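You operate a simulated robot arm through the tools that you are given. There is no shell and no other tool. Be economical: measure what you need, move in short steps, check, and stop when the job is done.

You are at the controls of a simulated two-armed robot. One attempt, no reset.

## Task
Switch on the supply, trip the yellow test box with its button, reset it and switch off.
Fine: hold the box steady with the other hand; one press only.

Only the result counts: the job must be done as asked and must still hold three seconds after the hand-in. Knocking over, shifting, dropping, spilling or breaking anything else fails it.

## Robot
Two 7-joint arms with two-finger parallel grippers on one trunk, on a base that drives. Base frame: it is fixed to the floor where the robot stands at the start and does not move with it; the origin is under the middle of the robot, x ahead of it, y to its left, z up. Units: m, degrees, N and s.
The left shoulder is at the start at [-0.082, 0.119, 0.851], the right one opposite. With the tool pointing down near the work surface each hand reaches from about 0.1 to 0.58 m from the robot's upright axis, wherever it stands, measured 20 degrees to its own side. Places, roughly: black slider [0.5, 0.1, 0.9]; supply switch [0.7, 0.1, 1.1]; test button [0.5, 0, 0.9]. Payload 3.43 kg a hand.
The tool frame of a hand sits at the grasp point between the pads (the TCP): z along the fingers, y along the line on which they close. The tips reach 0.03 m beyond it. The gripper opens to 0.094 m. The fingers are 0.028 m wide and 0.01 m thick; the gripper's body (0.05 by 0.096 m) begins 0.055 m behind the TCP.
Orientation is that of the tool frame in the base frame, as [roll, pitch, yaw] about the fixed x, y, z axes, in that order (R = Rz(yaw) Ry(pitch) Rx(roll)). With the fingers straight down and closing along the base's y, the tool's x points along the base's -x, its y along +y and its z along -z.

## Interface
- The arms move only by the tool jog_arm. It takes "left_commands", "right_commands" or both (then of equal length, played together; a hand with none holds still); each is one flat list of numbers, 7 for each row, row after row: the finger opening in cm, from 0 to 9.4, then the shift along the tool's x, y, z in cm, then the turn, a rotation vector about the tool's x, y, z in degrees. In form: [claw, x, y, z, rx, ry, rz, claw, x, y, z, rx, ry, rz, ...]. A call has 1 to 10 rows; each row is the pose to reach, as a shift and turn from the pose commanded when the call began, along the tool's axes at that moment. Rows are played at 5 a second. More than 0.05 m and 8.6 degrees between two rows, or a gripper value outside its range, and nothing of the call is played. A pose out of reach is approached as far as the arm can. The call stops where the force on the tool passes 40 N (or 10 N more than at its start, if that is more) or the arm is blocked; 0.2 s more then pass. The fingers move at their own pace (about 0.153 m/s each) and stop on an object; they squeeze with about 35 N. The grip force told is the motor's: it shows also when the fingers shut on nothing. Time passes only in rows, and 0.2 s behind the last, so rows that repeat a pose let the fingers close. It gives the time, the measured TCP pose, the force on the tool (base axes), the opening and the grip force at its end, in the units of the frame above (readings bear some noise), with the torque about the TCP (base axes, N m) and any sound that the robot's microphone picked up.
- Cameras (640 x 400 px; columns grow to the right, rows downward): "scene" is now at [0.0284, 0.0022, 1.5833]; the picture's right is [0.08, -1.00, 0.00], its down [-0.64, -0.05, -0.77] and it looks along [0.76, 0.06, -0.64] (base axes); focal length 251 px, centre (320, 200). "left" rides on the left gripper at [0.076, -0.014, -0.102] in its tool frame; the picture's right is [0.18, 0.98, 0.00], its down [-0.75, 0.14, -0.64] and it looks along [-0.63, 0.12, 0.77] (tool axes); focal length 243 px, centre (320, 200). "right" rides on the right gripper at [0.076, 0.014, -0.103] in its tool frame; the picture's right is [-0.18, 0.98, 0.00], its down [-0.75, -0.14, -0.64] and it looks along [-0.63, -0.12, 0.77] (tool axes); focal length 243 px, centre (320, 200). There is no depth. A picture from a camera that has moved, and an enlarged one, comes with that camera's place and axes in the base frame and with its lens. The place of the scene camera against the robot may be out by one fixed shift of up to 0.025 m in any direction.
- capture(camera): a new picture of that camera. It takes no simulated time.
- lift_body(by): slides the trunk up (or, below 0, down) by that many m; the arms and the scene camera ride with it, the base frame stays. It gives what a move gives, with no picture.
- base_move(legs): drives the robot by 1 to 6 legs, each [ahead, left, turn to the left] in m, m and degrees, along the robot's own axes; the way and the turn of a leg run together, so that a leg with both is an arc; at most 1.5 m and 180 degrees a leg. The arms and the cameras ride along, it lands a little off, and it stops where it bumps. It gives what a move gives.
- turn_head(pan, tilt): turns the head with the scene camera to pan (to the left, within 143 degrees either way) and tilt (down, from -29 to 69), counted from straight ahead of the robot. It gives what a move gives.
- close_up(camera, box): a new picture of the part [left, top, right, bottom] of that camera's present view, enlarged. It takes no simulated time.
- hand_in(): hands the job in; it is judged then, once.

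Go step by step. Nothing tells you exact positions but the pictures and the camera data: compare them with the known pose of the tool, close in by small moves and look again before you grip or let go. The budget is 120 turns and 88 pictures, counting those below and the enlarged ones. Unless the task says otherwise, let go and move clear before handing in, and close with one line.

The tools are called after "Emit:" by a JSON object that holds its "fn" and its "kwargs". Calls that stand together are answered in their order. jog_arm: Moves the arms, as the interface text tells. Its arguments: {"type":"object","properties":{"left_commands":{"type":"array"},"right_commands":{"type":"array"}},"required":[]} The other tools are called the same way: lift_body (by) slides the trunk up or down; base_move (legs) drives the base; turn_head (pan, tilt) turns the head that bears the scene camera; capture (camera) takes a picture; close_up (camera, box) takes an enlarged picture of a part of a camera's view; hand_in () hands the job in.

At the start:

```text
time: 0.0
left_tool_pos: [0.3333, 0.1458, 1.2103]
left_tool_rot: [180.0, 0.0, 179.9]
left_contact_force: [0.1, -0.2, 0.0]
left_ft_torque: [-0.01, 0.0, -0.02]
left_finger_gap: 0.094
left_grasp_force: 0.1
right_tool_pos: [0.2859, -0.0816, 1.2436]
right_tool_rot: [-179.9, 0.0, 179.9]
right_contact_force: [-0.1, 1.0, 0.1]
right_ft_torque: [-0.01, 0.0, 0.03]
right_finger_gap: 0.0936
right_grasp_force: 0.1
trunk travel left (down, up): [-0.275, 0.06]
robot x, y, heading: [-0.0012, -0.0022, -0.1]
head pan, tilt: [4.8, 40.1]
```

scene: 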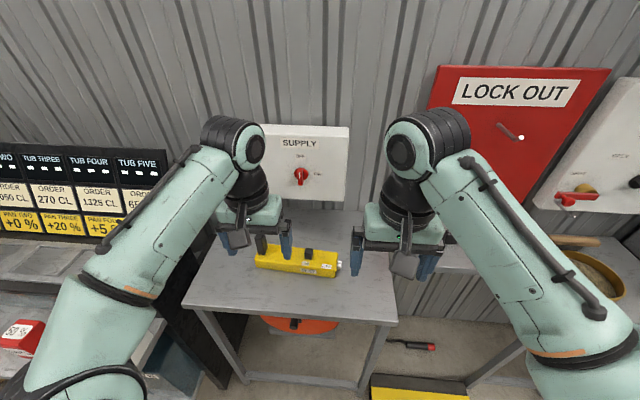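
right: 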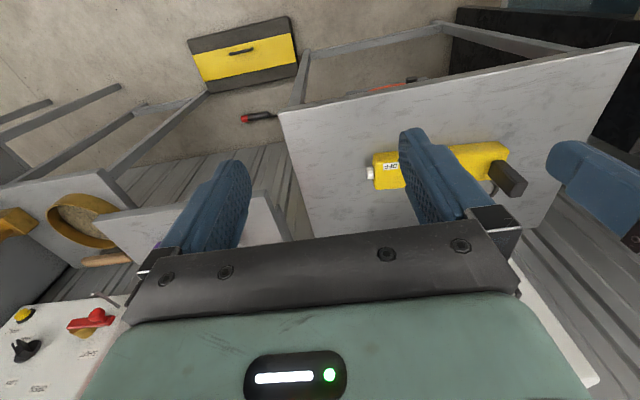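
left: 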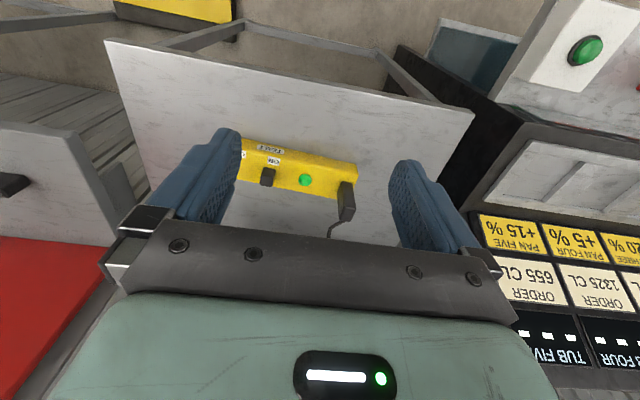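

I see the yellow test box on the small table and the supply switch on the panel behind it. I'll enlarge both first.

Emit:
{"fn": "close_up", "kwargs": {"camera": "scene", "box": [230, 120, 390, 220]}}

Emit:
{"fn": "close_up", "kwargs": {"camera": "scene", "box": [240, 220, 368, 300]}}

Emit:
{"fn": "close_up", "kwargs": {"camera": "left", "box": [210, 110, 402, 230]}}

Emit:
{"fn": "close_up", "kwargs": {"camera": "right", "box": [340, 110, 532, 230]}}

```text
4.00 times, centred on (310, 170) of scene
camera zoom: at [0.0284, 0.0022, 1.5833], right [0.08, -1.0, 0.0], down [-0.64, -0.05, -0.77], along [0.76, 0.06, -0.64], focal length 1002 px, centre (360, 320)
```

zoom: 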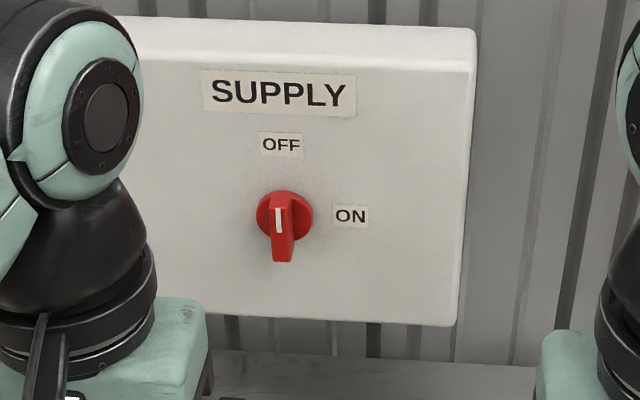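

```text
5.00 times, centred on (304, 260) of scene
camera zoom: at [0.0284, 0.0022, 1.5833], right [0.08, -1.0, 0.0], down [-0.64, -0.05, -0.77], along [0.76, 0.06, -0.64], focal length 1253 px, centre (400, -100)
```

zoom: 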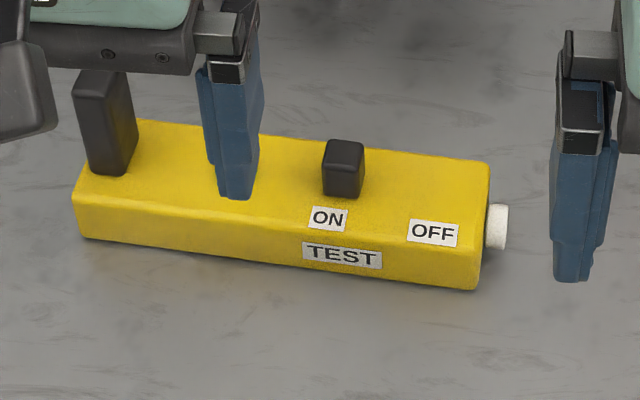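

```text
3.33 times, centred on (306, 170) of left
camera zoom: at [0.2567, 0.1307, 1.3116], right [-0.18, 0.98, 0.0], down [0.75, 0.14, 0.64], along [0.63, 0.12, -0.77], focal length 809 px, centre (367, 300)
```

zoom: 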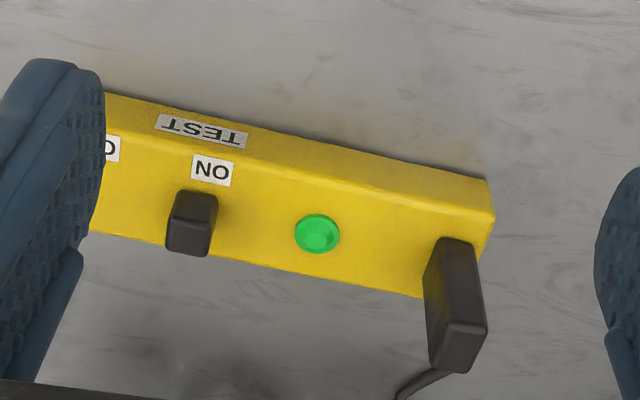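

```text
3.33 times, centred on (436, 170) of right
camera zoom: at [0.2112, -0.0667, 1.3464], right [0.19, 0.98, 0.0], down [0.75, -0.14, 0.64], along [0.63, -0.12, -0.77], focal length 809 px, centre (-67, 300)
```

zoom: 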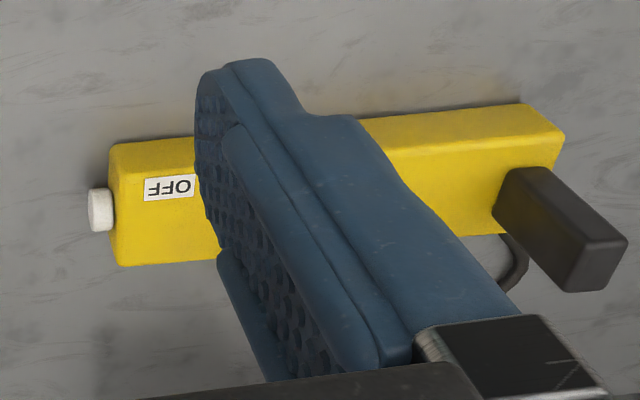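

The box's slider sits at ON, its button is on its right end, and the supply knob points up at OFF. I'll swing the left hand to point forward toward the supply knob.

Emit:
{"fn": "jog_arm", "kwargs": {"left_commands": [6, -0.5, 0, 0.5, 0, -8, 0, 6, -1, 0, 1, 0, -16, 0, 6, -1.5, 0, 1.5, 0, -24, 0, 6, -2, 0, 2, 0, -32, 0, 6, -2.5, 0, 2.5, 0, -40, 0, 6, -3, 0, 3, 0, -48, 0, 6, -3.5, 0, 3.5, 0, -56, 0, 6, -4, 0, 4, 0, -64, 0, 6, -4.5, 0, 4.5, 0, -72, 0, 6, -5, 0, 5, 0, -80, 0]}}

Emit:
{"fn": "capture", "kwargs": {"camera": "left"}}

Emit:
{"fn": "capture", "kwargs": {"camera": "scene"}}

```text
time: 2.2
left_tool_pos: [0.3831, 0.1465, 1.1585]
left_tool_rot: [-179.8, 79.9, -179.8]
left_contact_force: [-0.9, 0.8, -0.1]
left_ft_torque: [0.06, 0.05, 0.01]
left_finger_gap: 0.06
left_grasp_force: 0.1
right_tool_pos: [0.2862, -0.0816, 1.2437]
right_tool_rot: [-180.0, 0.1, 179.8]
right_contact_force: [0.1, 0.1, -0.3]
right_ft_torque: [0.02, 0.01, 0.02]
right_finger_gap: 0.094
right_grasp_force: 0.1
trunk travel left (down, up): [-0.275, 0.06]
robot x, y, heading: [0.0006, 0.0008, 0.1]
head pan, tilt: [4.8, 40.1]
```

```text
80 pictures are left
camera left: at [0.2691, 0.1307, 1.1008], right [-0.03, 0.98, -0.18], down [-0.5, 0.14, 0.85], along [0.87, 0.12, 0.49], focal length 243 px, centre (320, 200)
```

left: 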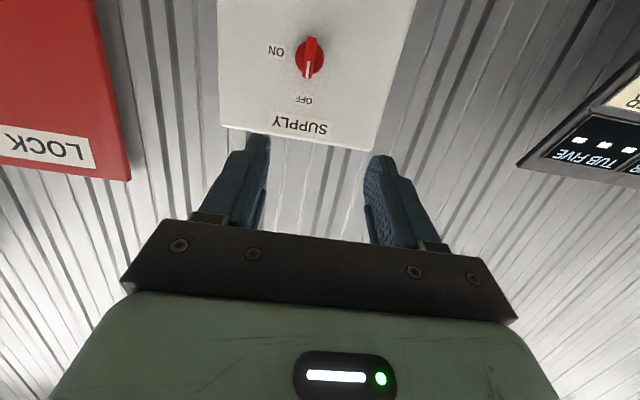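

```text
79 pictures are left
camera scene: at [0.0289, 0.0024, 1.5833], right [0.08, -1.0, 0.0], down [-0.64, -0.05, -0.77], along [0.76, 0.06, -0.64], focal length 251 px, centre (320, 200)
```

scene: 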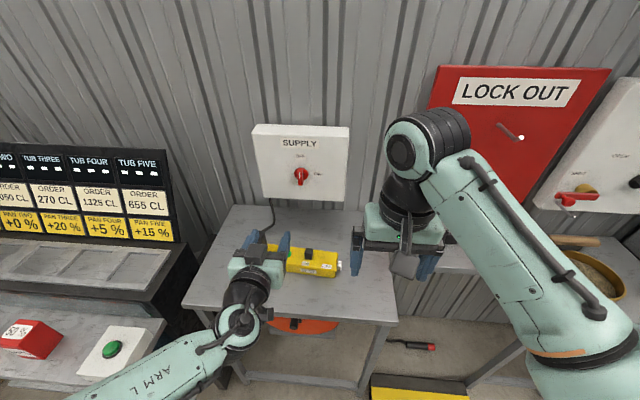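

The left camera puts the knob near y 0.130, z 1.10. I'll line up with it and look again from nearer.

Emit:
{"fn": "jog_arm", "kwargs": {"left_commands": [6, 0.93, -0.41, 3.1, 0, -2.5, 0, 6, 1.86, -0.82, 6.2, 0, -5, 0, 6, 2.8, -1.23, 9.4, 0, -7.5, 0, 6, 3.73, -1.65, 12.54, 0, -10, 0]}}

Emit:
{"fn": "capture", "kwargs": {"camera": "left"}}

Emit:
{"fn": "close_up", "kwargs": {"camera": "scene", "box": [210, 110, 370, 210]}}

```text
time: 3.2
left_tool_pos: [0.4995, 0.1308, 1.0996]
left_tool_rot: [106.7, 90.0, 106.6]
left_contact_force: [0.3, -0.3, 0.5]
left_ft_torque: [-0.02, 0.02, 0.0]
left_finger_gap: 0.0598
left_grasp_force: 0.0
right_tool_pos: [0.2866, -0.0813, 1.2428]
right_tool_rot: [180.0, -0.1, 179.9]
right_contact_force: [0.6, -0.1, -0.7]
right_ft_torque: [0.0, 0.04, -0.01]
right_finger_gap: 0.0938
right_grasp_force: 0.1
trunk travel left (down, up): [-0.275, 0.06]
robot x, y, heading: [0.0007, 0.0013, -0.0]
head pan, tilt: [4.8, 40.1]
```

```text
78 pictures are left
camera left: at [0.397, 0.1154, 1.0238], right [0.0, 0.98, -0.18], down [-0.64, 0.14, 0.75], along [0.77, 0.12, 0.63], focal length 243 px, centre (320, 200)
```

left: 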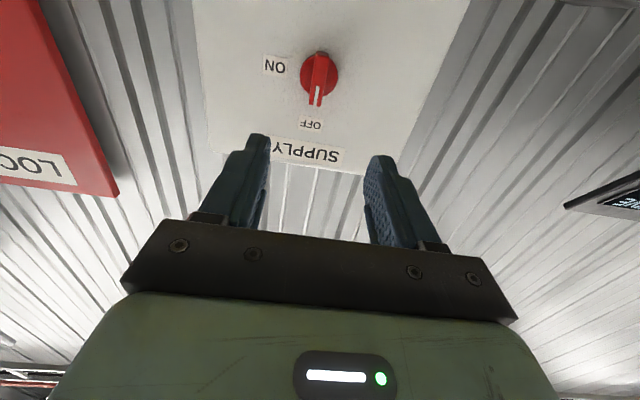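

```text
4.00 times, centred on (290, 160) of scene
camera zoom: at [0.0295, 0.0021, 1.5833], right [0.08, -1.0, 0.0], down [-0.64, -0.05, -0.76], along [0.76, 0.06, -0.64], focal length 1002 px, centre (440, 360)
```

zoom: 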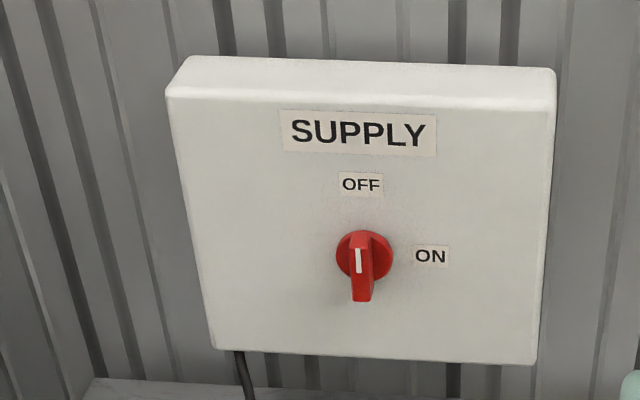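

The two views agree on the knob at about [0.74, 0.130, 1.10], with the panel square to x. I'll advance to just in front of the knob.

Emit:
{"fn": "jog_arm", "kwargs": {"left_commands": [5, 0, 0, 4, 0, 0, 0, 5, 0, 0, 8, 0, 0, 0, 5, 0, 0, 12, 0, 0, 0, 5, 0, 0, 16, 0, 0, 0]}}

Emit:
{"fn": "capture", "kwargs": {"camera": "left"}}

Emit:
{"fn": "close_up", "kwargs": {"camera": "scene", "box": [210, 110, 370, 210]}}

```text
time: 4.2
left_tool_pos: [0.6628, 0.1283, 1.1008]
left_tool_rot: [-178.8, 89.9, -178.8]
left_contact_force: [-0.1, -0.1, 0.2]
left_ft_torque: [0.01, -0.02, 0.02]
left_finger_gap: 0.0499
left_grasp_force: 0.0
right_tool_pos: [0.2871, -0.0816, 1.2437]
right_tool_rot: [180.0, -0.2, 179.9]
right_contact_force: [0.5, 0.1, 0.4]
right_ft_torque: [-0.02, 0.01, 0.04]
right_finger_gap: 0.094
right_grasp_force: 0.0
trunk travel left (down, up): [-0.275, 0.06]
robot x, y, heading: [-0.0006, 0.0015, 0.2]
head pan, tilt: [4.8, 40.1]
```

```text
76 pictures are left
camera left: at [0.5602, 0.1131, 1.024], right [0.0, 0.98, -0.18], down [-0.64, 0.14, 0.75], along [0.77, 0.12, 0.63], focal length 243 px, centre (320, 200)
```

left: 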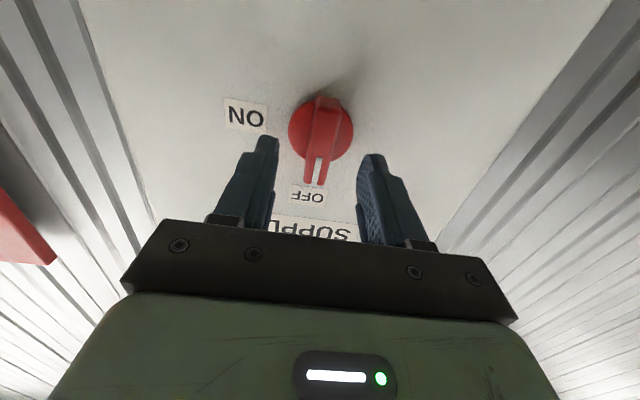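

```text
4.00 times, centred on (290, 160) of scene
camera zoom: at [0.0297, 0.0021, 1.5833], right [0.08, -1.0, 0.0], down [-0.64, -0.05, -0.76], along [0.76, 0.06, -0.64], focal length 1002 px, centre (440, 360)
```

zoom: 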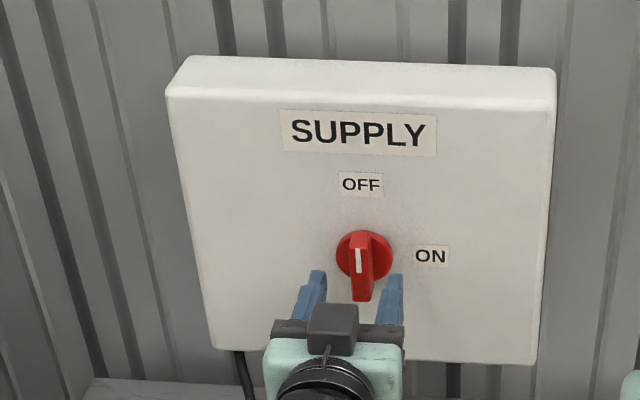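

The knob is centred between the fingers. I'll advance 3 cm and close on its bar.

Emit:
{"fn": "jog_arm", "kwargs": {"left_commands": [5, 0, 0, 1.5, 0, 0, 0, 5, 0, 0, 3, 0, 0, 0, 1, 0, 0, 3, 0, 0, 0, 1, 0, 0, 3, 0, 0, 0, 1, 0, 0, 3, 0, 0, 0]}}

Emit:
{"fn": "capture", "kwargs": {"camera": "left"}}

Emit:
{"fn": "close_up", "kwargs": {"camera": "scene", "box": [210, 110, 370, 210]}}

```text
time: 5.4
left_tool_pos: [0.6917, 0.1287, 1.102]
left_tool_rot: [-175.1, 89.9, -175.1]
left_contact_force: [4.1, -1.2, 0.3]
left_ft_torque: [-0.01, 0.22, 0.02]
left_finger_gap: 0.0155
left_grasp_force: 45.2
right_tool_pos: [0.2865, -0.0807, 1.2433]
right_tool_rot: [180.0, 0.0, 179.9]
right_contact_force: [0.8, 0.4, -0.3]
right_ft_torque: [0.02, 0.02, 0.0]
right_finger_gap: 0.0939
right_grasp_force: 0.1
trunk travel left (down, up): [-0.275, 0.06]
robot x, y, heading: [-0.0027, 0.0002, 0.0]
head pan, tilt: [4.8, 40.1]
```

```text
74 pictures are left
camera left: at [0.5887, 0.1135, 1.0232], right [0.0, 0.98, -0.18], down [-0.64, 0.14, 0.75], along [0.77, 0.12, 0.63], focal length 243 px, centre (320, 200)
```

left: 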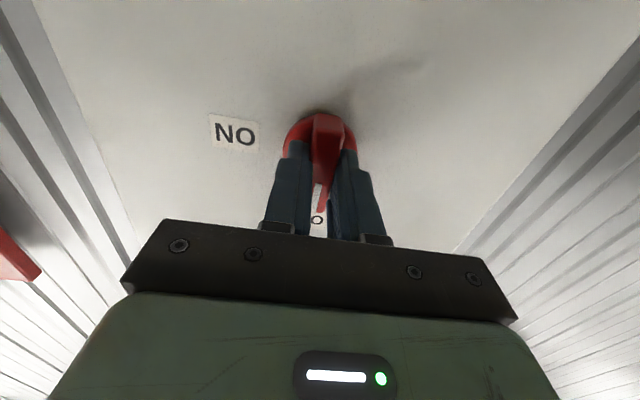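

```text
4.00 times, centred on (290, 160) of scene
camera zoom: at [0.0291, 0.002, 1.5833], right [0.08, -1.0, 0.0], down [-0.64, -0.05, -0.77], along [0.76, 0.06, -0.64], focal length 1002 px, centre (440, 360)
```

zoom: 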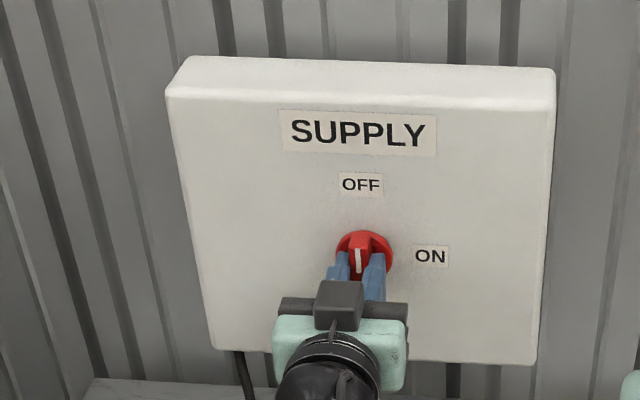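

I have the bar gripped. Now I turn it clockwise toward ON.

Emit:
{"fn": "jog_arm", "kwargs": {"left_commands": [1, 0, 0, 0.003, 0, 0, 8, 1, 0, 0, 0, 0, 0, 16, 1, 0, 0, 0, 0, 0, 24, 1, 0, 0, 0, 0, 0, 32, 1, 0, 0, 0, 0, 0, 40, 1, 0, 0, 0, 0, 0, 48, 1, 0, 0, 0, 0, 0, 56, 1, 0, 0, 0, 0, 0, 64, 1, 0, 0, 0, 0, 0, 72, 1, 0, 0, 0, 0, 0, 80]}}

Emit:
{"fn": "close_up", "kwargs": {"camera": "scene", "box": [210, 110, 370, 210]}}

```text
time: 7.6
left_tool_pos: [0.6918, 0.1292, 1.1001]
left_tool_rot: [90.2, 9.8, 90.0]
left_contact_force: [6.9, -7.4, -8.4]
left_ft_torque: [0.01, -0.03, 1.32]
left_finger_gap: 0.0158
left_grasp_force: 44.4
right_tool_pos: [0.2872, -0.0824, 1.2429]
right_tool_rot: [179.8, -0.1, 179.9]
right_contact_force: [-0.2, 0.5, -0.8]
right_ft_torque: [-0.02, 0.02, 0.01]
right_finger_gap: 0.0939
right_grasp_force: 0.1
trunk travel left (down, up): [-0.275, 0.06]
robot x, y, heading: [-0.0009, 0.0006, 0.0]
head pan, tilt: [4.8, 40.1]
```

```text
4.00 times, centred on (290, 160) of scene
camera zoom: at [0.0305, 0.0011, 1.5832], right [0.08, -1.0, 0.0], down [-0.64, -0.05, -0.76], along [0.76, 0.06, -0.64], focal length 1002 px, centre (440, 360)
```

zoom: 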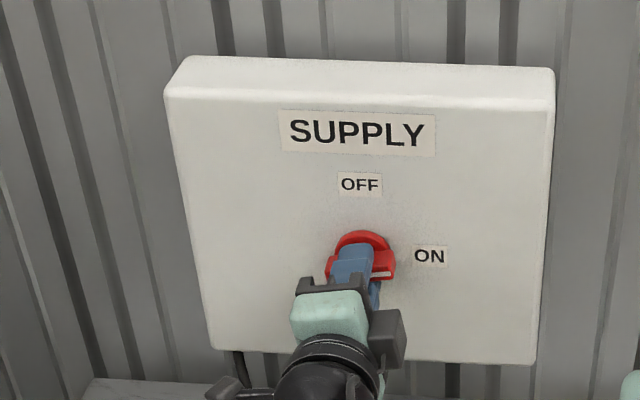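

The bar has come round with the hand. I'll turn the last 10 degrees, check, then release.

Emit:
{"fn": "jog_arm", "kwargs": {"left_commands": [1, 0, 0, 0, 0, 0, 5, 1, 0, 0, 0, 0, 0, 10, 1, 0, 0, 0, 0, 0, 11, 6, 0, 0, 0, 0, 0, 10, 6, 0, 0, 0, 0, 0, 10, 6, 0, 0, -3, 0, 0, 10, 6, 0, 0, -6, 0, 0, 10]}}

Emit:
{"fn": "capture", "kwargs": {"camera": "scene"}}

Emit:
{"fn": "close_up", "kwargs": {"camera": "scene", "box": [210, 110, 370, 210]}}

```text
time: 9.2
left_tool_pos: [0.6288, 0.1305, 1.104]
left_tool_rot: [90.0, 0.0, 90.0]
left_contact_force: [0.1, -0.3, -0.1]
left_ft_torque: [0.01, -0.01, -0.01]
left_finger_gap: 0.06
left_grasp_force: 0.0
right_tool_pos: [0.2852, -0.0811, 1.2433]
right_tool_rot: [179.9, 0.0, 179.9]
right_contact_force: [-0.5, -0.4, -0.2]
right_ft_torque: [0.01, 0.01, 0.01]
right_finger_gap: 0.0942
right_grasp_force: 0.1
trunk travel left (down, up): [-0.275, 0.06]
robot x, y, heading: [0.0005, 0.0001, -0.2]
head pan, tilt: [4.8, 40.1]
```

```text
71 pictures are left
camera scene: at [0.028, 0.0022, 1.5833], right [0.08, -1.0, 0.0], down [-0.64, -0.05, -0.77], along [0.76, 0.06, -0.64], focal length 251 px, centre (320, 200)
```

scene: 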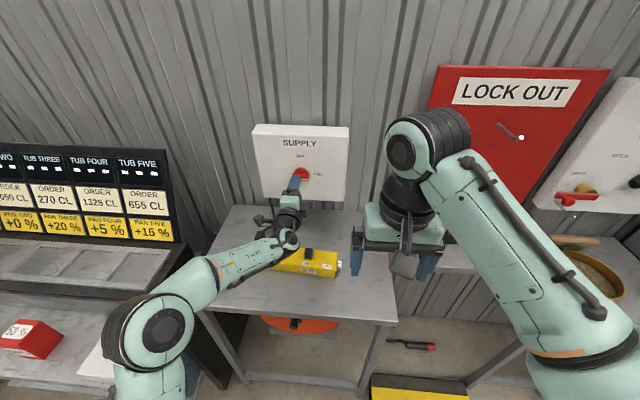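

```text
4.00 times, centred on (290, 160) of scene
camera zoom: at [0.028, 0.0022, 1.5833], right [0.08, -1.0, 0.0], down [-0.64, -0.05, -0.77], along [0.76, 0.06, -0.64], focal length 1002 px, centre (440, 360)
```

zoom: 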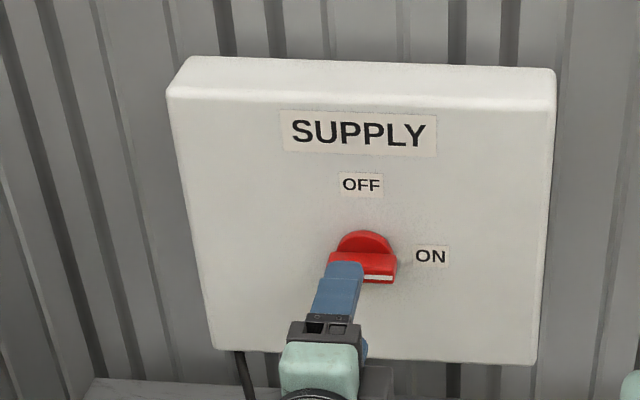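

The knob is over at ON. I'll retreat the left hand and turn it fingers-down, closing across the box's short side, ready to hold the box.

Emit:
{"fn": "jog_arm", "kwargs": {"left_commands": [9, 0, 0, -3, 0, 0, 0, 9, 0, 0.5, -5, 8, 0, 0, 9, 0, 1, -6, 16, 0, 0, 9, 0, 1.5, -7, 24, 0, 0, 9, 0, 2, -8, 32, 0, 0, 9, 0, 2, -9, 40, 0, 0, 9, 0, 2, -10, 48, 0, 0, 9, 0, 2, -11, 56, 0, 0, 9, 0, 2, -12, 64, 0, 0, 9, 0, 2, -12, 72, 0, 0]}}

Emit:
{"fn": "jog_arm", "kwargs": {"left_commands": [9, 0, 0, 0, 6, 0, 0, 9, 0, 0, 0, 12, 0, 0, 9, 0, 0, 0, 18, 0, 0]}}

Emit:
{"fn": "capture", "kwargs": {"camera": "left"}}

Emit:
{"fn": "capture", "kwargs": {"camera": "scene"}}

```text
time: 11.4
left_tool_pos: [0.5103, 0.1284, 1.121]
left_tool_rot: [162.1, 0.0, 89.9]
left_contact_force: [0.1, -0.2, 0.4]
left_ft_torque: [0.01, -0.02, -0.01]
left_finger_gap: 0.0898
left_grasp_force: 0.0
right_tool_pos: [0.2875, -0.0819, 1.2434]
right_tool_rot: [179.9, -0.2, 180.0]
right_contact_force: [0.9, 0.0, -0.5]
right_ft_torque: [0.03, 0.01, -0.04]
right_finger_gap: 0.0939
right_grasp_force: 0.1
trunk travel left (down, up): [-0.275, 0.06]
robot x, y, heading: [-0.0007, 0.0014, -0.1]
head pan, tilt: [4.8, 40.1]
```

```text
time: 12.2
left_tool_pos: [0.4729, 0.1136, 1.0981]
left_tool_rot: [-179.9, 0.1, 90.0]
left_contact_force: [0.2, -1.0, -1.2]
left_ft_torque: [0.01, 0.0, 0.01]
left_finger_gap: 0.0897
left_grasp_force: 0.0
left hand out of reach, approached as far as the arm can: row 2, 3
right_tool_pos: [0.2863, -0.0816, 1.2421]
right_tool_rot: [179.9, 0.0, 180.0]
right_contact_force: [0.2, 0.5, -0.7]
right_ft_torque: [-0.01, 0.02, 0.01]
right_finger_gap: 0.0943
right_grasp_force: 0.1
trunk travel left (down, up): [-0.275, 0.06]
robot x, y, heading: [-0.0003, -0.0026, 0.2]
head pan, tilt: [4.8, 40.1]
```

```text
69 pictures are left
camera left: at [0.4584, 0.1882, 1.2001], right [0.98, 0.18, 0.0], down [0.14, -0.75, 0.64], along [0.12, -0.63, -0.77], focal length 243 px, centre (320, 200)
```

left: 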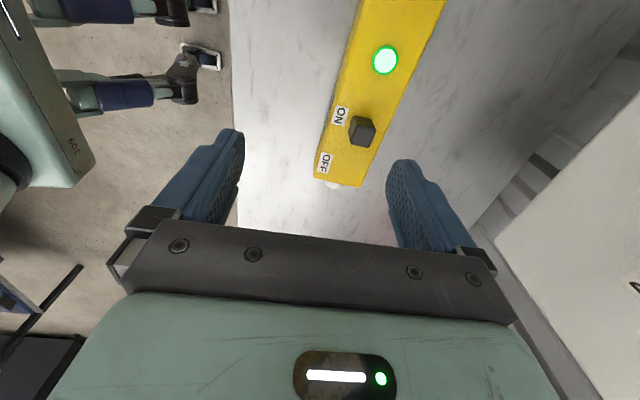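

```text
68 pictures are left
camera scene: at [0.0289, 0.0015, 1.5833], right [0.08, -1.0, 0.0], down [-0.64, -0.05, -0.77], along [0.76, 0.06, -0.64], focal length 251 px, centre (320, 200)
```

scene: 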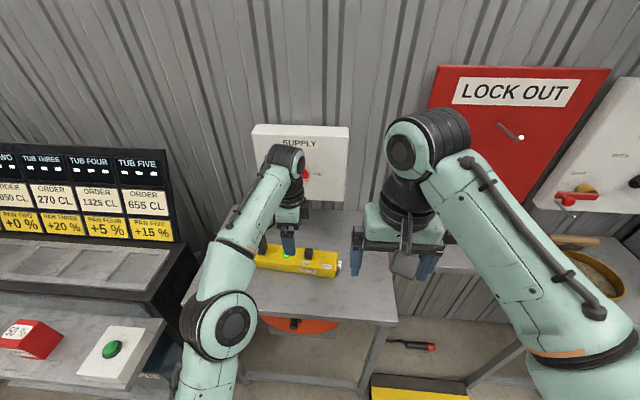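

The lamp is now lit bright green, so the supply is live. I'll enlarge the box in this view to get its edges.

Emit:
{"fn": "close_up", "kwargs": {"camera": "left", "box": [288, 0, 480, 200]}}

Emit:
{"fn": "close_up", "kwargs": {"camera": "scene", "box": [240, 220, 368, 300]}}

```text
2.00 times, centred on (384, 100) of left
camera zoom: at [0.4584, 0.1882, 1.2001], right [0.98, 0.18, 0.0], down [0.14, -0.75, 0.64], along [0.12, -0.63, -0.77], focal length 485 px, centre (192, 400)
```

zoom: 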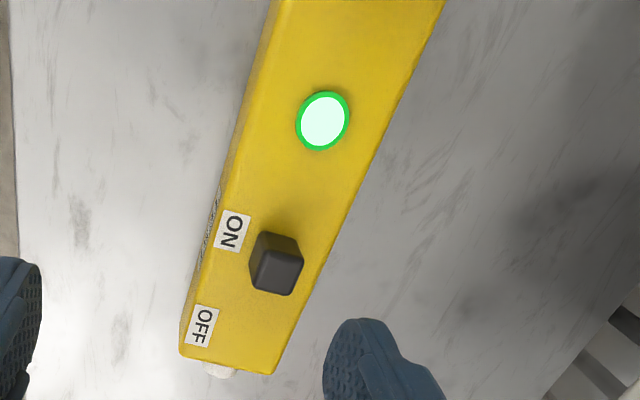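

```text
5.00 times, centred on (304, 260) of scene
camera zoom: at [0.0289, 0.0015, 1.5833], right [0.08, -1.0, 0.0], down [-0.64, -0.05, -0.77], along [0.76, 0.06, -0.64], focal length 1253 px, centre (400, -100)
```

zoom: 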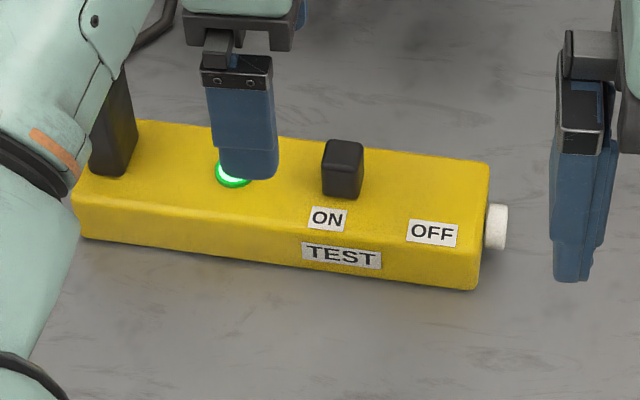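

The box runs nearly along y (about 2.5° off), with its top near z 0.918, the slider at about [0.527, 0.081] and a tall black block at the left end (y 0.233, top about 1.0). I'll bring the left hand over y≈0.12, clear of the block.

Emit:
{"fn": "jog_arm", "kwargs": {"left_commands": [9.4, -0.2, 0.5, 3, 0, 0, 1, 9.4, -0.4, 1, 6, 0, 0, 2, 9.4, -0.8, 1.9, 9, 0, 0, 2.6, 9.4, -0.8, 1.9, 9, 0, 0, 2.6]}}

Emit:
{"fn": "capture", "kwargs": {"camera": "left"}}

```text
time: 13.2
left_tool_pos: [0.4934, 0.1033, 1.0068]
left_tool_rot: [-180.0, 0.0, 87.4]
left_contact_force: [0.4, -0.3, -0.3]
left_ft_torque: [-0.04, -0.02, -0.02]
left_finger_gap: 0.0941
left_grasp_force: 0.0
right_tool_pos: [0.2851, -0.0811, 1.2432]
right_tool_rot: [-180.0, 0.0, 179.9]
right_contact_force: [-0.3, -0.2, 0.2]
right_ft_torque: [0.0, 0.01, 0.0]
right_finger_gap: 0.094
right_grasp_force: 0.0
trunk travel left (down, up): [-0.275, 0.06]
robot x, y, heading: [0.0036, -0.0003, -0.1]
head pan, tilt: [4.8, 40.1]
```

```text
65 pictures are left
camera left: at [0.4818, 0.1792, 1.1095], right [0.99, 0.14, 0.0], down [0.11, -0.76, 0.64], along [0.09, -0.64, -0.77], focal length 243 px, centre (320, 200)
```

left: 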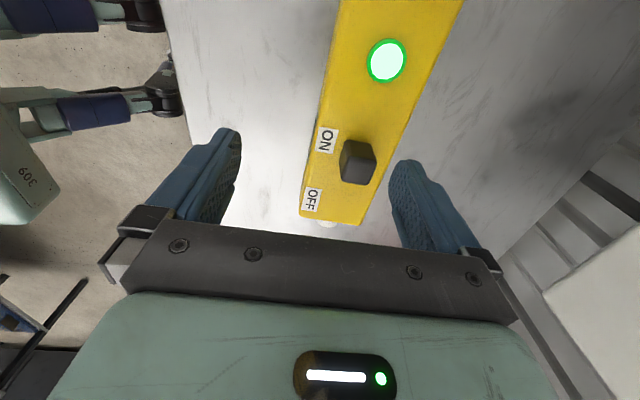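

Now I'll centre the hand over the box at y≈0.12 and go down until the tips are just above its top, then check the clearance.

Emit:
{"fn": "jog_arm", "kwargs": {"left_commands": [9.4, 0.9, 1.8, 1, 0, 0, 0, 9.4, 1.86, 3.58, 2, 0, 0, 0, 9.4, 1.86, 3.58, 4.5, 0, 0, 0]}}

Emit:
{"fn": "capture", "kwargs": {"camera": "left"}}

Emit:
{"fn": "close_up", "kwargs": {"camera": "scene", "box": [232, 200, 376, 290]}}

```text
time: 14.0
left_tool_pos: [0.5274, 0.1217, 0.9615]
left_tool_rot: [-180.0, 0.0, 87.4]
left_contact_force: [0.8, 1.0, -0.9]
left_ft_torque: [-0.02, 0.0, 0.03]
left_finger_gap: 0.0939
left_grasp_force: 0.1
right_tool_pos: [0.2846, -0.0805, 1.2437]
right_tool_rot: [-179.9, 0.1, 179.8]
right_contact_force: [1.0, -0.2, -0.3]
right_ft_torque: [0.01, -0.01, -0.01]
right_finger_gap: 0.0939
right_grasp_force: 0.2
trunk travel left (down, up): [-0.275, 0.06]
robot x, y, heading: [0.0004, -0.0012, 0.3]
head pan, tilt: [4.8, 40.1]
```

```text
64 pictures are left
camera left: at [0.5171, 0.198, 1.0631], right [0.99, 0.14, 0.0], down [0.11, -0.76, 0.64], along [0.09, -0.64, -0.77], focal length 243 px, centre (320, 200)
```

left: 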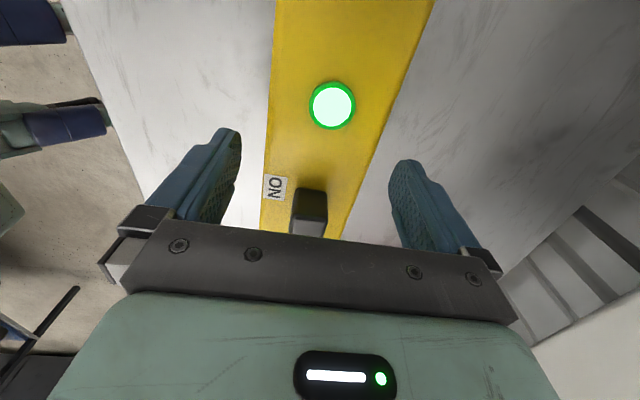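

```text
4.44 times, centred on (304, 245) of scene
camera zoom: at [0.0278, 0.0028, 1.5833], right [0.08, -1.0, 0.0], down [-0.64, -0.05, -0.77], along [0.76, 0.06, -0.64], focal length 1114 px, centre (391, 0)
```

zoom: 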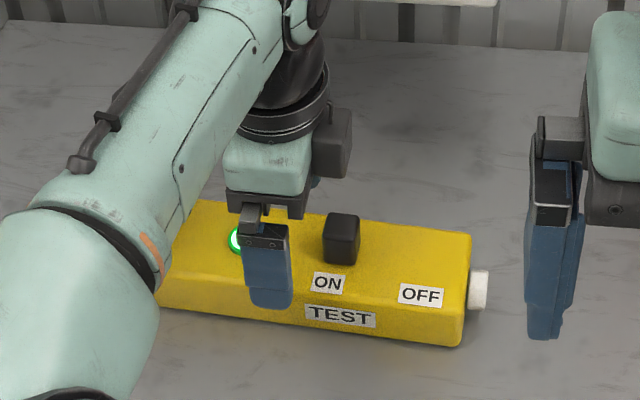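

The fingers straddle the box with about 1 cm on each side. I'll go down to grip height and close slowly.

Emit:
{"fn": "jog_arm", "kwargs": {"left_commands": [9.4, 0, 0.2, 1.5, 0, 0, 0, 9.4, 0, 0.2, 3, 0, 0, 0, 9.4, 0, 0.2, 4.6, 0, 0, 0, 9.4, 0, 0.2, 4.6, 0, 0, 0, 8, 0, 0.2, 4.6, 0, 0, 0]}}

Emit:
{"fn": "capture", "kwargs": {"camera": "left"}}

Emit:
{"fn": "close_up", "kwargs": {"camera": "scene", "box": [232, 200, 376, 290]}}

```text
time: 15.2
left_tool_pos: [0.5296, 0.124, 0.917]
left_tool_rot: [180.0, 0.0, 87.4]
left_contact_force: [-0.5, 0.0, 0.4]
left_ft_torque: [-0.02, 0.0, -0.01]
left_finger_gap: 0.0799
left_grasp_force: 0.0
right_tool_pos: [0.2865, -0.0811, 1.2436]
right_tool_rot: [179.9, 0.0, 179.8]
right_contact_force: [0.0, 0.2, 0.6]
right_ft_torque: [0.0, 0.01, 0.0]
right_finger_gap: 0.0937
right_grasp_force: 0.0
trunk travel left (down, up): [-0.275, 0.06]
robot x, y, heading: [-0.0015, 0.0003, 0.1]
head pan, tilt: [4.8, 40.1]
```

```text
62 pictures are left
camera left: at [0.5184, 0.1986, 1.0181], right [0.99, 0.14, 0.0], down [0.11, -0.76, 0.64], along [0.09, -0.64, -0.77], focal length 243 px, centre (320, 200)
```

left: 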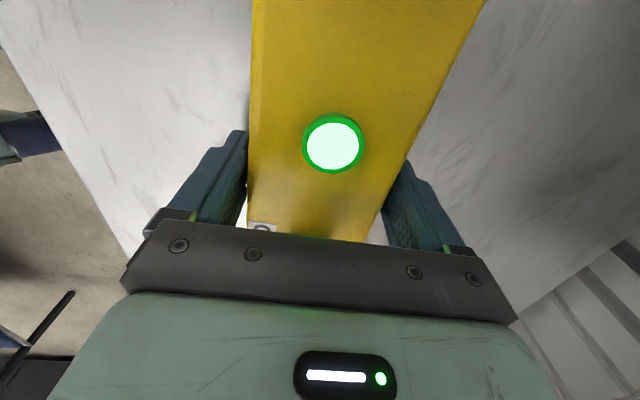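

```text
4.44 times, centred on (304, 245) of scene
camera zoom: at [0.0284, 0.0022, 1.5833], right [0.08, -1.0, 0.0], down [-0.64, -0.05, -0.77], along [0.76, 0.06, -0.64], focal length 1114 px, centre (391, 0)
```

zoom: 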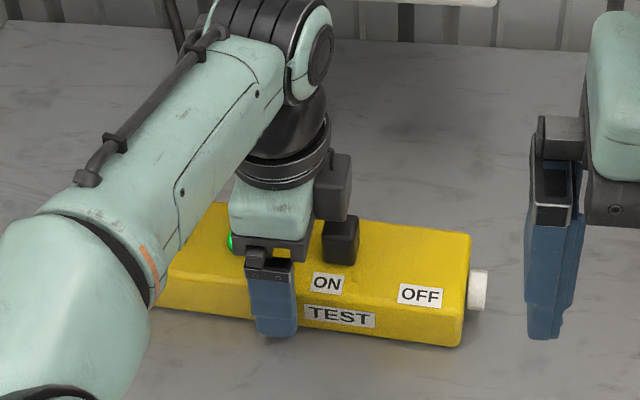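

The fingers are level with the sides and nearly touching. I'll close them onto the box.

Emit:
{"fn": "jog_arm", "kwargs": {"left_commands": [7.6, 0, 0, 0, 0, 0, 0, 7.2, 0, 0, 0, 0, 0, 0, 6.8, 0, 0, 0, 0, 0, 0, 6.4, 0, 0, 0, 0, 0, 0]}}

Emit:
{"fn": "capture", "kwargs": {"camera": "left"}}

```text
time: 16.2
left_tool_pos: [0.5296, 0.1235, 0.9155]
left_tool_rot: [180.0, 0.1, 87.4]
left_contact_force: [0.5, -0.1, -0.1]
left_ft_torque: [-0.01, 0.08, -0.18]
left_finger_gap: 0.0765
left_grasp_force: 34.8
right_tool_pos: [0.2854, -0.0805, 1.2437]
right_tool_rot: [180.0, -0.1, 179.9]
right_contact_force: [-0.2, -0.1, -0.5]
right_ft_torque: [-0.01, 0.04, 0.01]
right_finger_gap: 0.0942
right_grasp_force: 0.1
trunk travel left (down, up): [-0.275, 0.06]
robot x, y, heading: [-0.002, 0.0012, -0.0]
head pan, tilt: [4.8, 40.1]
```

```text
60 pictures are left
camera left: at [0.5184, 0.1986, 1.0181], right [0.99, 0.14, 0.0], down [0.11, -0.76, 0.64], along [0.09, -0.64, -0.77], focal length 243 px, centre (320, 200)
```

left: 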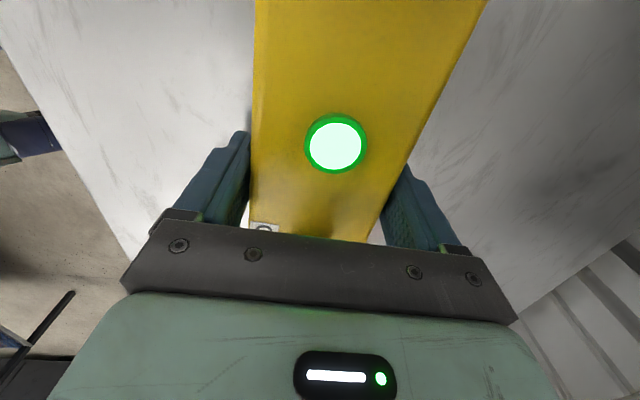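

The box is held firmly (gap 7.65 cm, moved under 2 mm). Now I'll turn the right hand, fingers closed, to come at the button from the −y side.

Emit:
{"fn": "jog_arm", "kwargs": {"right_commands": [0, -1, -1, 0, 0, 0, -8, 0, -2, -2, 1, 0, 0, -16, 0, -3, -3, 2, 0, 0, -24, 0, -4, -4, 3, 0, 0, -32, 0, -5, -5, 4, 0, 0, -40, 0, -6, -6, 5, 0, 0, -48, 0, -7, -7, 6, 0, 0, -56, 0, -8, -8, 7, 0, 0, -64, 0, -9, -9, 8, 0, 0, -72, 0, -10, -10, 8, 0, 0, -80]}}

Emit:
{"fn": "jog_arm", "kwargs": {"right_commands": [0, 0, 0, 0, 0, 0, -5, 0, 0, 0, 0, 0, 0, -10]}}

Emit:
{"fn": "jog_arm", "kwargs": {"right_commands": [0, 0, 0, 0, 0, -8, 0, 0, 0, 0, 0, 0, -16, 0, 0, 0, 0, 0, 0, -24, 0, 0, 0, 0, 0, 0, -32, 0, 0, 0, 0, 0, 0, -40, 0]}}

Emit:
{"fn": "capture", "kwargs": {"camera": "right"}}

Emit:
{"fn": "capture", "kwargs": {"camera": "scene"}}

```text
time: 18.4
left_tool_pos: [0.5285, 0.1221, 0.9161]
left_tool_rot: [-180.0, 0.0, 87.4]
left_contact_force: [1.0, -0.5, 0.0]
left_ft_torque: [0.03, 0.05, -0.04]
left_finger_gap: 0.0764
left_grasp_force: 34.9
right_tool_pos: [0.3864, -0.1822, 1.1629]
right_tool_rot: [180.0, 0.0, -100.0]
right_contact_force: [0.3, -0.1, 0.4]
right_ft_torque: [-0.02, -0.01, -0.01]
right_finger_gap: 0.0003
right_grasp_force: 32.8
trunk travel left (down, up): [-0.275, 0.06]
robot x, y, heading: [0.0023, -0.0005, -0.0]
head pan, tilt: [4.8, 40.1]
```

```text
time: 19.0
left_tool_pos: [0.5293, 0.1218, 0.9157]
left_tool_rot: [180.0, 0.1, 87.3]
left_contact_force: [0.5, 0.4, -0.5]
left_ft_torque: [-0.01, -0.03, -0.15]
left_finger_gap: 0.0762
left_grasp_force: 35.1
right_tool_pos: [0.3861, -0.1821, 1.1638]
right_tool_rot: [-180.0, 0.0, -90.0]
right_contact_force: [0.2, -0.3, -0.3]
right_ft_torque: [-0.01, -0.01, 0.01]
right_finger_gap: 0.0001
right_grasp_force: 33.2
trunk travel left (down, up): [-0.275, 0.06]
robot x, y, heading: [0.0002, -0.0006, -0.1]
head pan, tilt: [4.8, 40.1]
```

```text
time: 20.2
left_tool_pos: [0.529, 0.1235, 0.9172]
left_tool_rot: [180.0, 0.0, 87.4]
left_contact_force: [-0.2, -0.6, -0.4]
left_ft_torque: [0.22, -0.01, 0.09]
left_finger_gap: 0.0765
left_grasp_force: 35.2
right_tool_pos: [0.3862, -0.1818, 1.1633]
right_tool_rot: [180.0, 40.2, -90.0]
right_contact_force: [0.0, -0.7, 0.0]
right_ft_torque: [0.0, -0.01, -0.02]
right_finger_gap: 0.0
right_grasp_force: 33.2
trunk travel left (down, up): [-0.275, 0.06]
robot x, y, heading: [0.0023, 0.0008, -0.1]
head pan, tilt: [4.8, 40.1]
```

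```text
59 pictures are left
camera right: at [0.3726, -0.3053, 1.1932], right [-0.98, 0.14, 0.12], down [0.14, 0.16, 0.98], along [0.12, 0.98, -0.18], focal length 243 px, centre (320, 200)
```

right: 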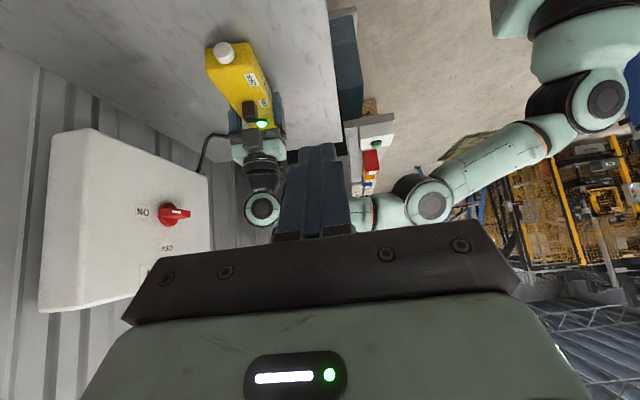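

```text
58 pictures are left
camera scene: at [0.0284, 0.0019, 1.5833], right [0.08, -1.0, 0.0], down [-0.64, -0.05, -0.77], along [0.76, 0.06, -0.64], focal length 251 px, centre (320, 200)
```

scene: 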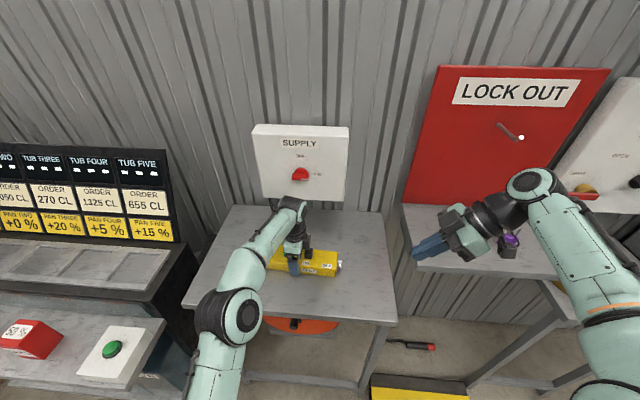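

The right hand now points down and leftward. I'll bring it closer to the button and look again.

Emit:
{"fn": "jog_arm", "kwargs": {"right_commands": [0, 1.4, -2.68, 3.6, 0, 0, 0, 0, 2.8, -5.36, 7.2, 0, 0, 0, 0, 4.2, -8.04, 10.8, 0, 0, 0, 0, 5.6, -10.7, 14.4, 0, 0, 0, 0, 7.0, -13.4, 18, 0, 0, 0]}}

Emit:
{"fn": "capture", "kwargs": {"camera": "right"}}

Emit:
{"fn": "close_up", "kwargs": {"camera": "scene", "box": [260, 200, 420, 300]}}

```text
time: 21.4
left_tool_pos: [0.5294, 0.1228, 0.9158]
left_tool_rot: [-180.0, 0.0, 87.4]
left_contact_force: [1.4, 0.6, 0.2]
left_ft_torque: [-0.39, 0.13, 0.13]
left_finger_gap: 0.0762
left_grasp_force: 35.3
right_tool_pos: [0.5215, -0.1196, 0.9803]
right_tool_rot: [179.9, 40.0, -90.0]
right_contact_force: [0.1, -0.2, 0.6]
right_ft_torque: [-0.05, 0.04, 0.01]
right_finger_gap: 0.0
right_grasp_force: 33.2
trunk travel left (down, up): [-0.275, 0.06]
robot x, y, heading: [0.0001, 0.0012, 0.1]
head pan, tilt: [4.8, 40.1]
```

```text
57 pictures are left
camera right: at [0.5087, -0.2433, 1.0098], right [-0.98, 0.14, 0.12], down [0.14, 0.16, 0.98], along [0.12, 0.98, -0.18], focal length 243 px, centre (320, 200)
```

right: 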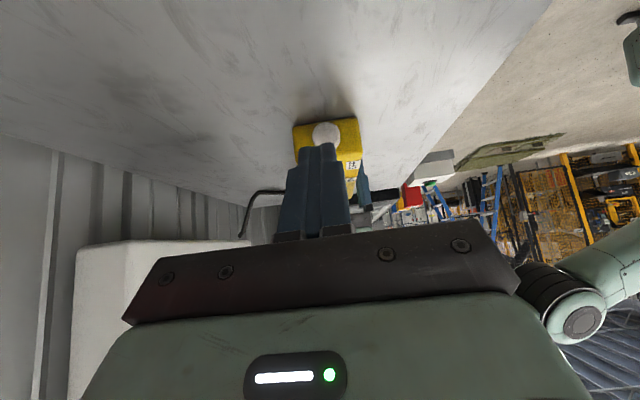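

```text
4.00 times, centred on (340, 250) of scene
camera zoom: at [0.0291, 0.0023, 1.5833], right [0.08, -1.0, 0.0], down [-0.64, -0.05, -0.77], along [0.76, 0.06, -0.64], focal length 1002 px, centre (240, 0)
```

zoom: 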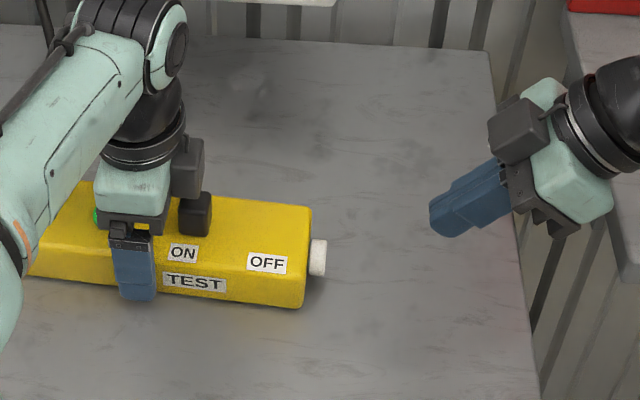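

The button should be near [0.522, -0.02, 0.895]. I'll enlarge to measure it accurately.

Emit:
{"fn": "close_up", "kwargs": {"camera": "right", "box": [270, 90, 398, 170]}}

Emit:
{"fn": "close_up", "kwargs": {"camera": "scene", "box": [300, 235, 380, 285]}}

```text
5.00 times, centred on (334, 130) of right
camera zoom: at [0.5087, -0.2433, 1.0098], right [-0.98, 0.14, 0.12], down [0.14, 0.16, 0.98], along [0.12, 0.98, -0.18], focal length 1213 px, centre (250, 550)
```

zoom: 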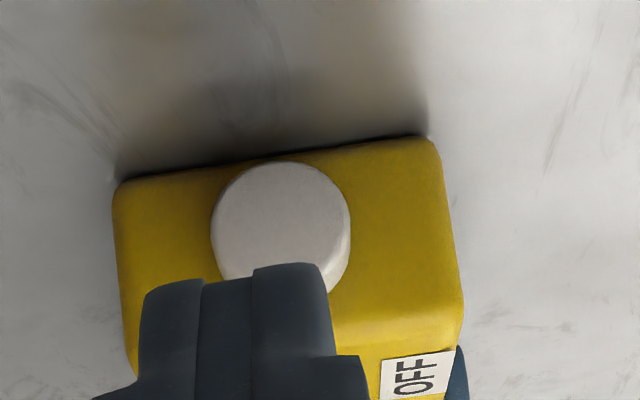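

```text
8.00 times, centred on (340, 260) of scene
camera zoom: at [0.0291, 0.0023, 1.5833], right [0.08, -1.0, 0.0], down [-0.64, -0.05, -0.77], along [0.76, 0.06, -0.64], focal length 2005 px, centre (160, -280)
```

zoom: 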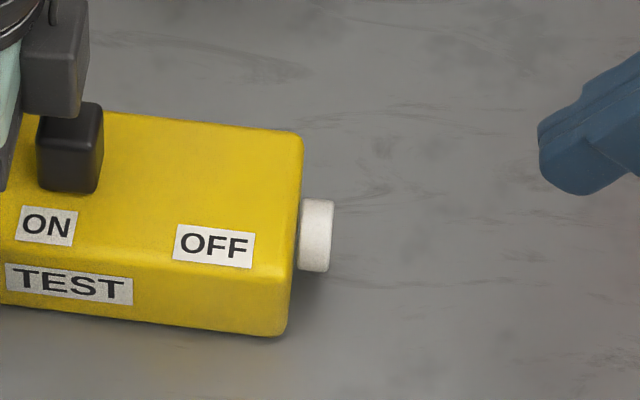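

The button face is at about [0.522, -0.017, 0.90]. I'll lower the fingertip to button height, about 3 cm short of it.

Emit:
{"fn": "jog_arm", "kwargs": {"right_commands": [0, 0.2, -0.1, 3.7, 0, 0, 0, 0, 0.4, -0.1, 7.5, 0, 0, 0]}}

Emit:
{"fn": "close_up", "kwargs": {"camera": "right", "box": [240, 60, 400, 160]}}

Emit:
{"fn": "close_up", "kwargs": {"camera": "scene", "box": [290, 225, 386, 285]}}

```text
time: 22.0
left_tool_pos: [0.5285, 0.1218, 0.9173]
left_tool_rot: [-180.0, 0.0, 87.4]
left_contact_force: [-0.7, 0.7, 0.8]
left_ft_torque: [-0.09, 0.07, -0.04]
left_finger_gap: 0.0761
left_grasp_force: 34.6
right_tool_pos: [0.5204, -0.0728, 0.9205]
right_tool_rot: [-180.0, 39.9, -90.1]
right_contact_force: [-0.2, -0.4, -0.2]
right_ft_torque: [0.0, 0.03, 0.0]
right_finger_gap: 0.0003
right_grasp_force: 32.8
trunk travel left (down, up): [-0.275, 0.06]
robot x, y, heading: [-0.0032, 0.0015, 0.1]
head pan, tilt: [4.8, 40.1]
```

```text
4.00 times, centred on (320, 110) of right
camera zoom: at [0.5079, -0.197, 0.9491], right [-0.98, 0.14, 0.12], down [0.14, 0.16, 0.98], along [0.12, 0.98, -0.18], focal length 970 px, centre (320, 560)
```

zoom: 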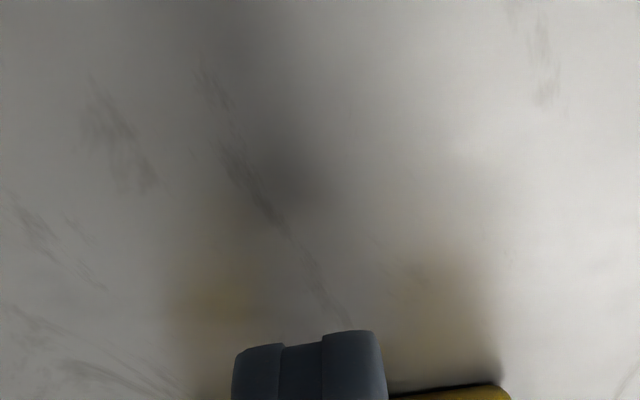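

```text
6.67 times, centred on (338, 255) of scene
camera zoom: at [0.0285, 0.0023, 1.5833], right [0.08, -1.0, 0.0], down [-0.64, -0.05, -0.77], along [0.76, 0.06, -0.64], focal length 1671 px, centre (200, -167)
```

zoom: 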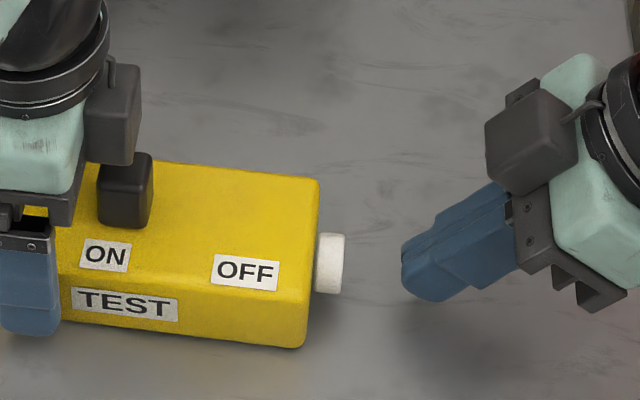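

The tip is level with the button, about 3 cm away. I'll advance 2.6 cm and check the contact.

Emit:
{"fn": "jog_arm", "kwargs": {"right_commands": [0, -1.15, 0, 0.965, 0, 0, 0, 0, -1.99, 0, 1.67, 0, 0, 0]}}

Emit:
{"fn": "close_up", "kwargs": {"camera": "scene", "box": [290, 225, 386, 285]}}

```text
time: 22.6
left_tool_pos: [0.5299, 0.1231, 0.9168]
left_tool_rot: [-180.0, 0.1, 87.5]
left_contact_force: [-1.8, 1.0, 0.6]
left_ft_torque: [-0.38, 0.06, -0.19]
left_finger_gap: 0.0762
left_grasp_force: 34.7
right_tool_pos: [0.5202, -0.0488, 0.9194]
right_tool_rot: [180.0, 40.1, -90.1]
right_contact_force: [0.3, -2.1, 0.7]
right_ft_torque: [-0.01, -0.02, -0.02]
right_finger_gap: 0.0001
right_grasp_force: 32.8
trunk travel left (down, up): [-0.275, 0.06]
robot x, y, heading: [0.0027, -0.0036, -0.1]
head pan, tilt: [4.8, 40.1]
```

```text
6.67 times, centred on (338, 255) of scene
camera zoom: at [0.0284, 0.0021, 1.5833], right [0.08, -1.0, 0.0], down [-0.64, -0.05, -0.77], along [0.76, 0.06, -0.64], focal length 1671 px, centre (200, -167)
```

zoom: 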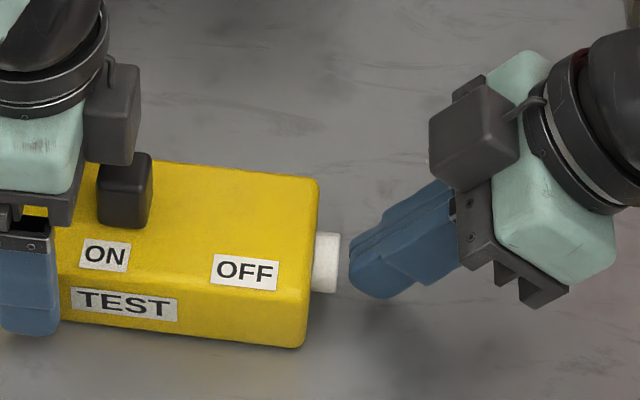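

The tip is a few millimetres from the button. Now a slow single press.

Emit:
{"fn": "jog_arm", "kwargs": {"right_commands": [0, -0.153, 0, 0.129, 0, 0, 0, 0, -0.306, 0, 0.257, 0, 0, 0, 0, -0.46, 0, 0.386, 0, 0, 0, 0, -0.613, 0, 0.514, 0, 0, 0]}}

Emit:
{"fn": "close_up", "kwargs": {"camera": "scene", "box": [290, 225, 386, 285]}}

```text
time: 23.6
left_tool_pos: [0.5287, 0.1235, 0.9172]
left_tool_rot: [180.0, 0.0, 87.5]
left_contact_force: [-2.6, 8.8, 1.5]
left_ft_torque: [-0.65, 0.11, -0.34]
left_finger_gap: 0.0761
left_grasp_force: 35.2
right_tool_pos: [0.5212, -0.0402, 0.9204]
right_tool_rot: [180.0, 39.9, -90.1]
right_contact_force: [1.4, -10.3, -0.7]
right_ft_torque: [-0.17, 0.02, -0.09]
right_finger_gap: 0.0
right_grasp_force: 33.5
trunk travel left (down, up): [-0.275, 0.06]
robot x, y, heading: [-0.0034, -0.001, -0.1]
head pan, tilt: [4.8, 40.1]
heard: click
```

```text
6.67 times, centred on (338, 255) of scene
camera zoom: at [0.0284, 0.0021, 1.5833], right [0.08, -1.0, 0.0], down [-0.64, -0.05, -0.77], along [0.76, 0.06, -0.64], focal length 1671 px, centre (200, -167)
```

zoom: 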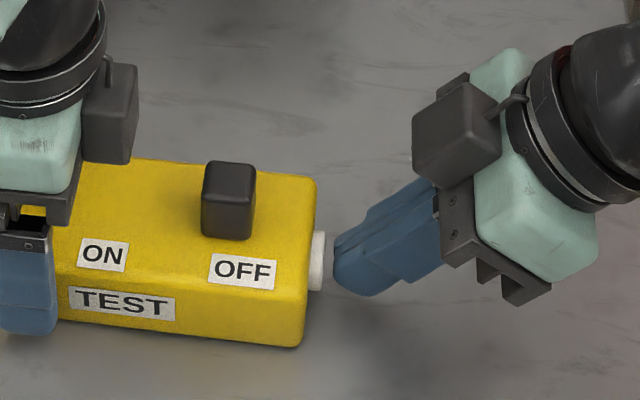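

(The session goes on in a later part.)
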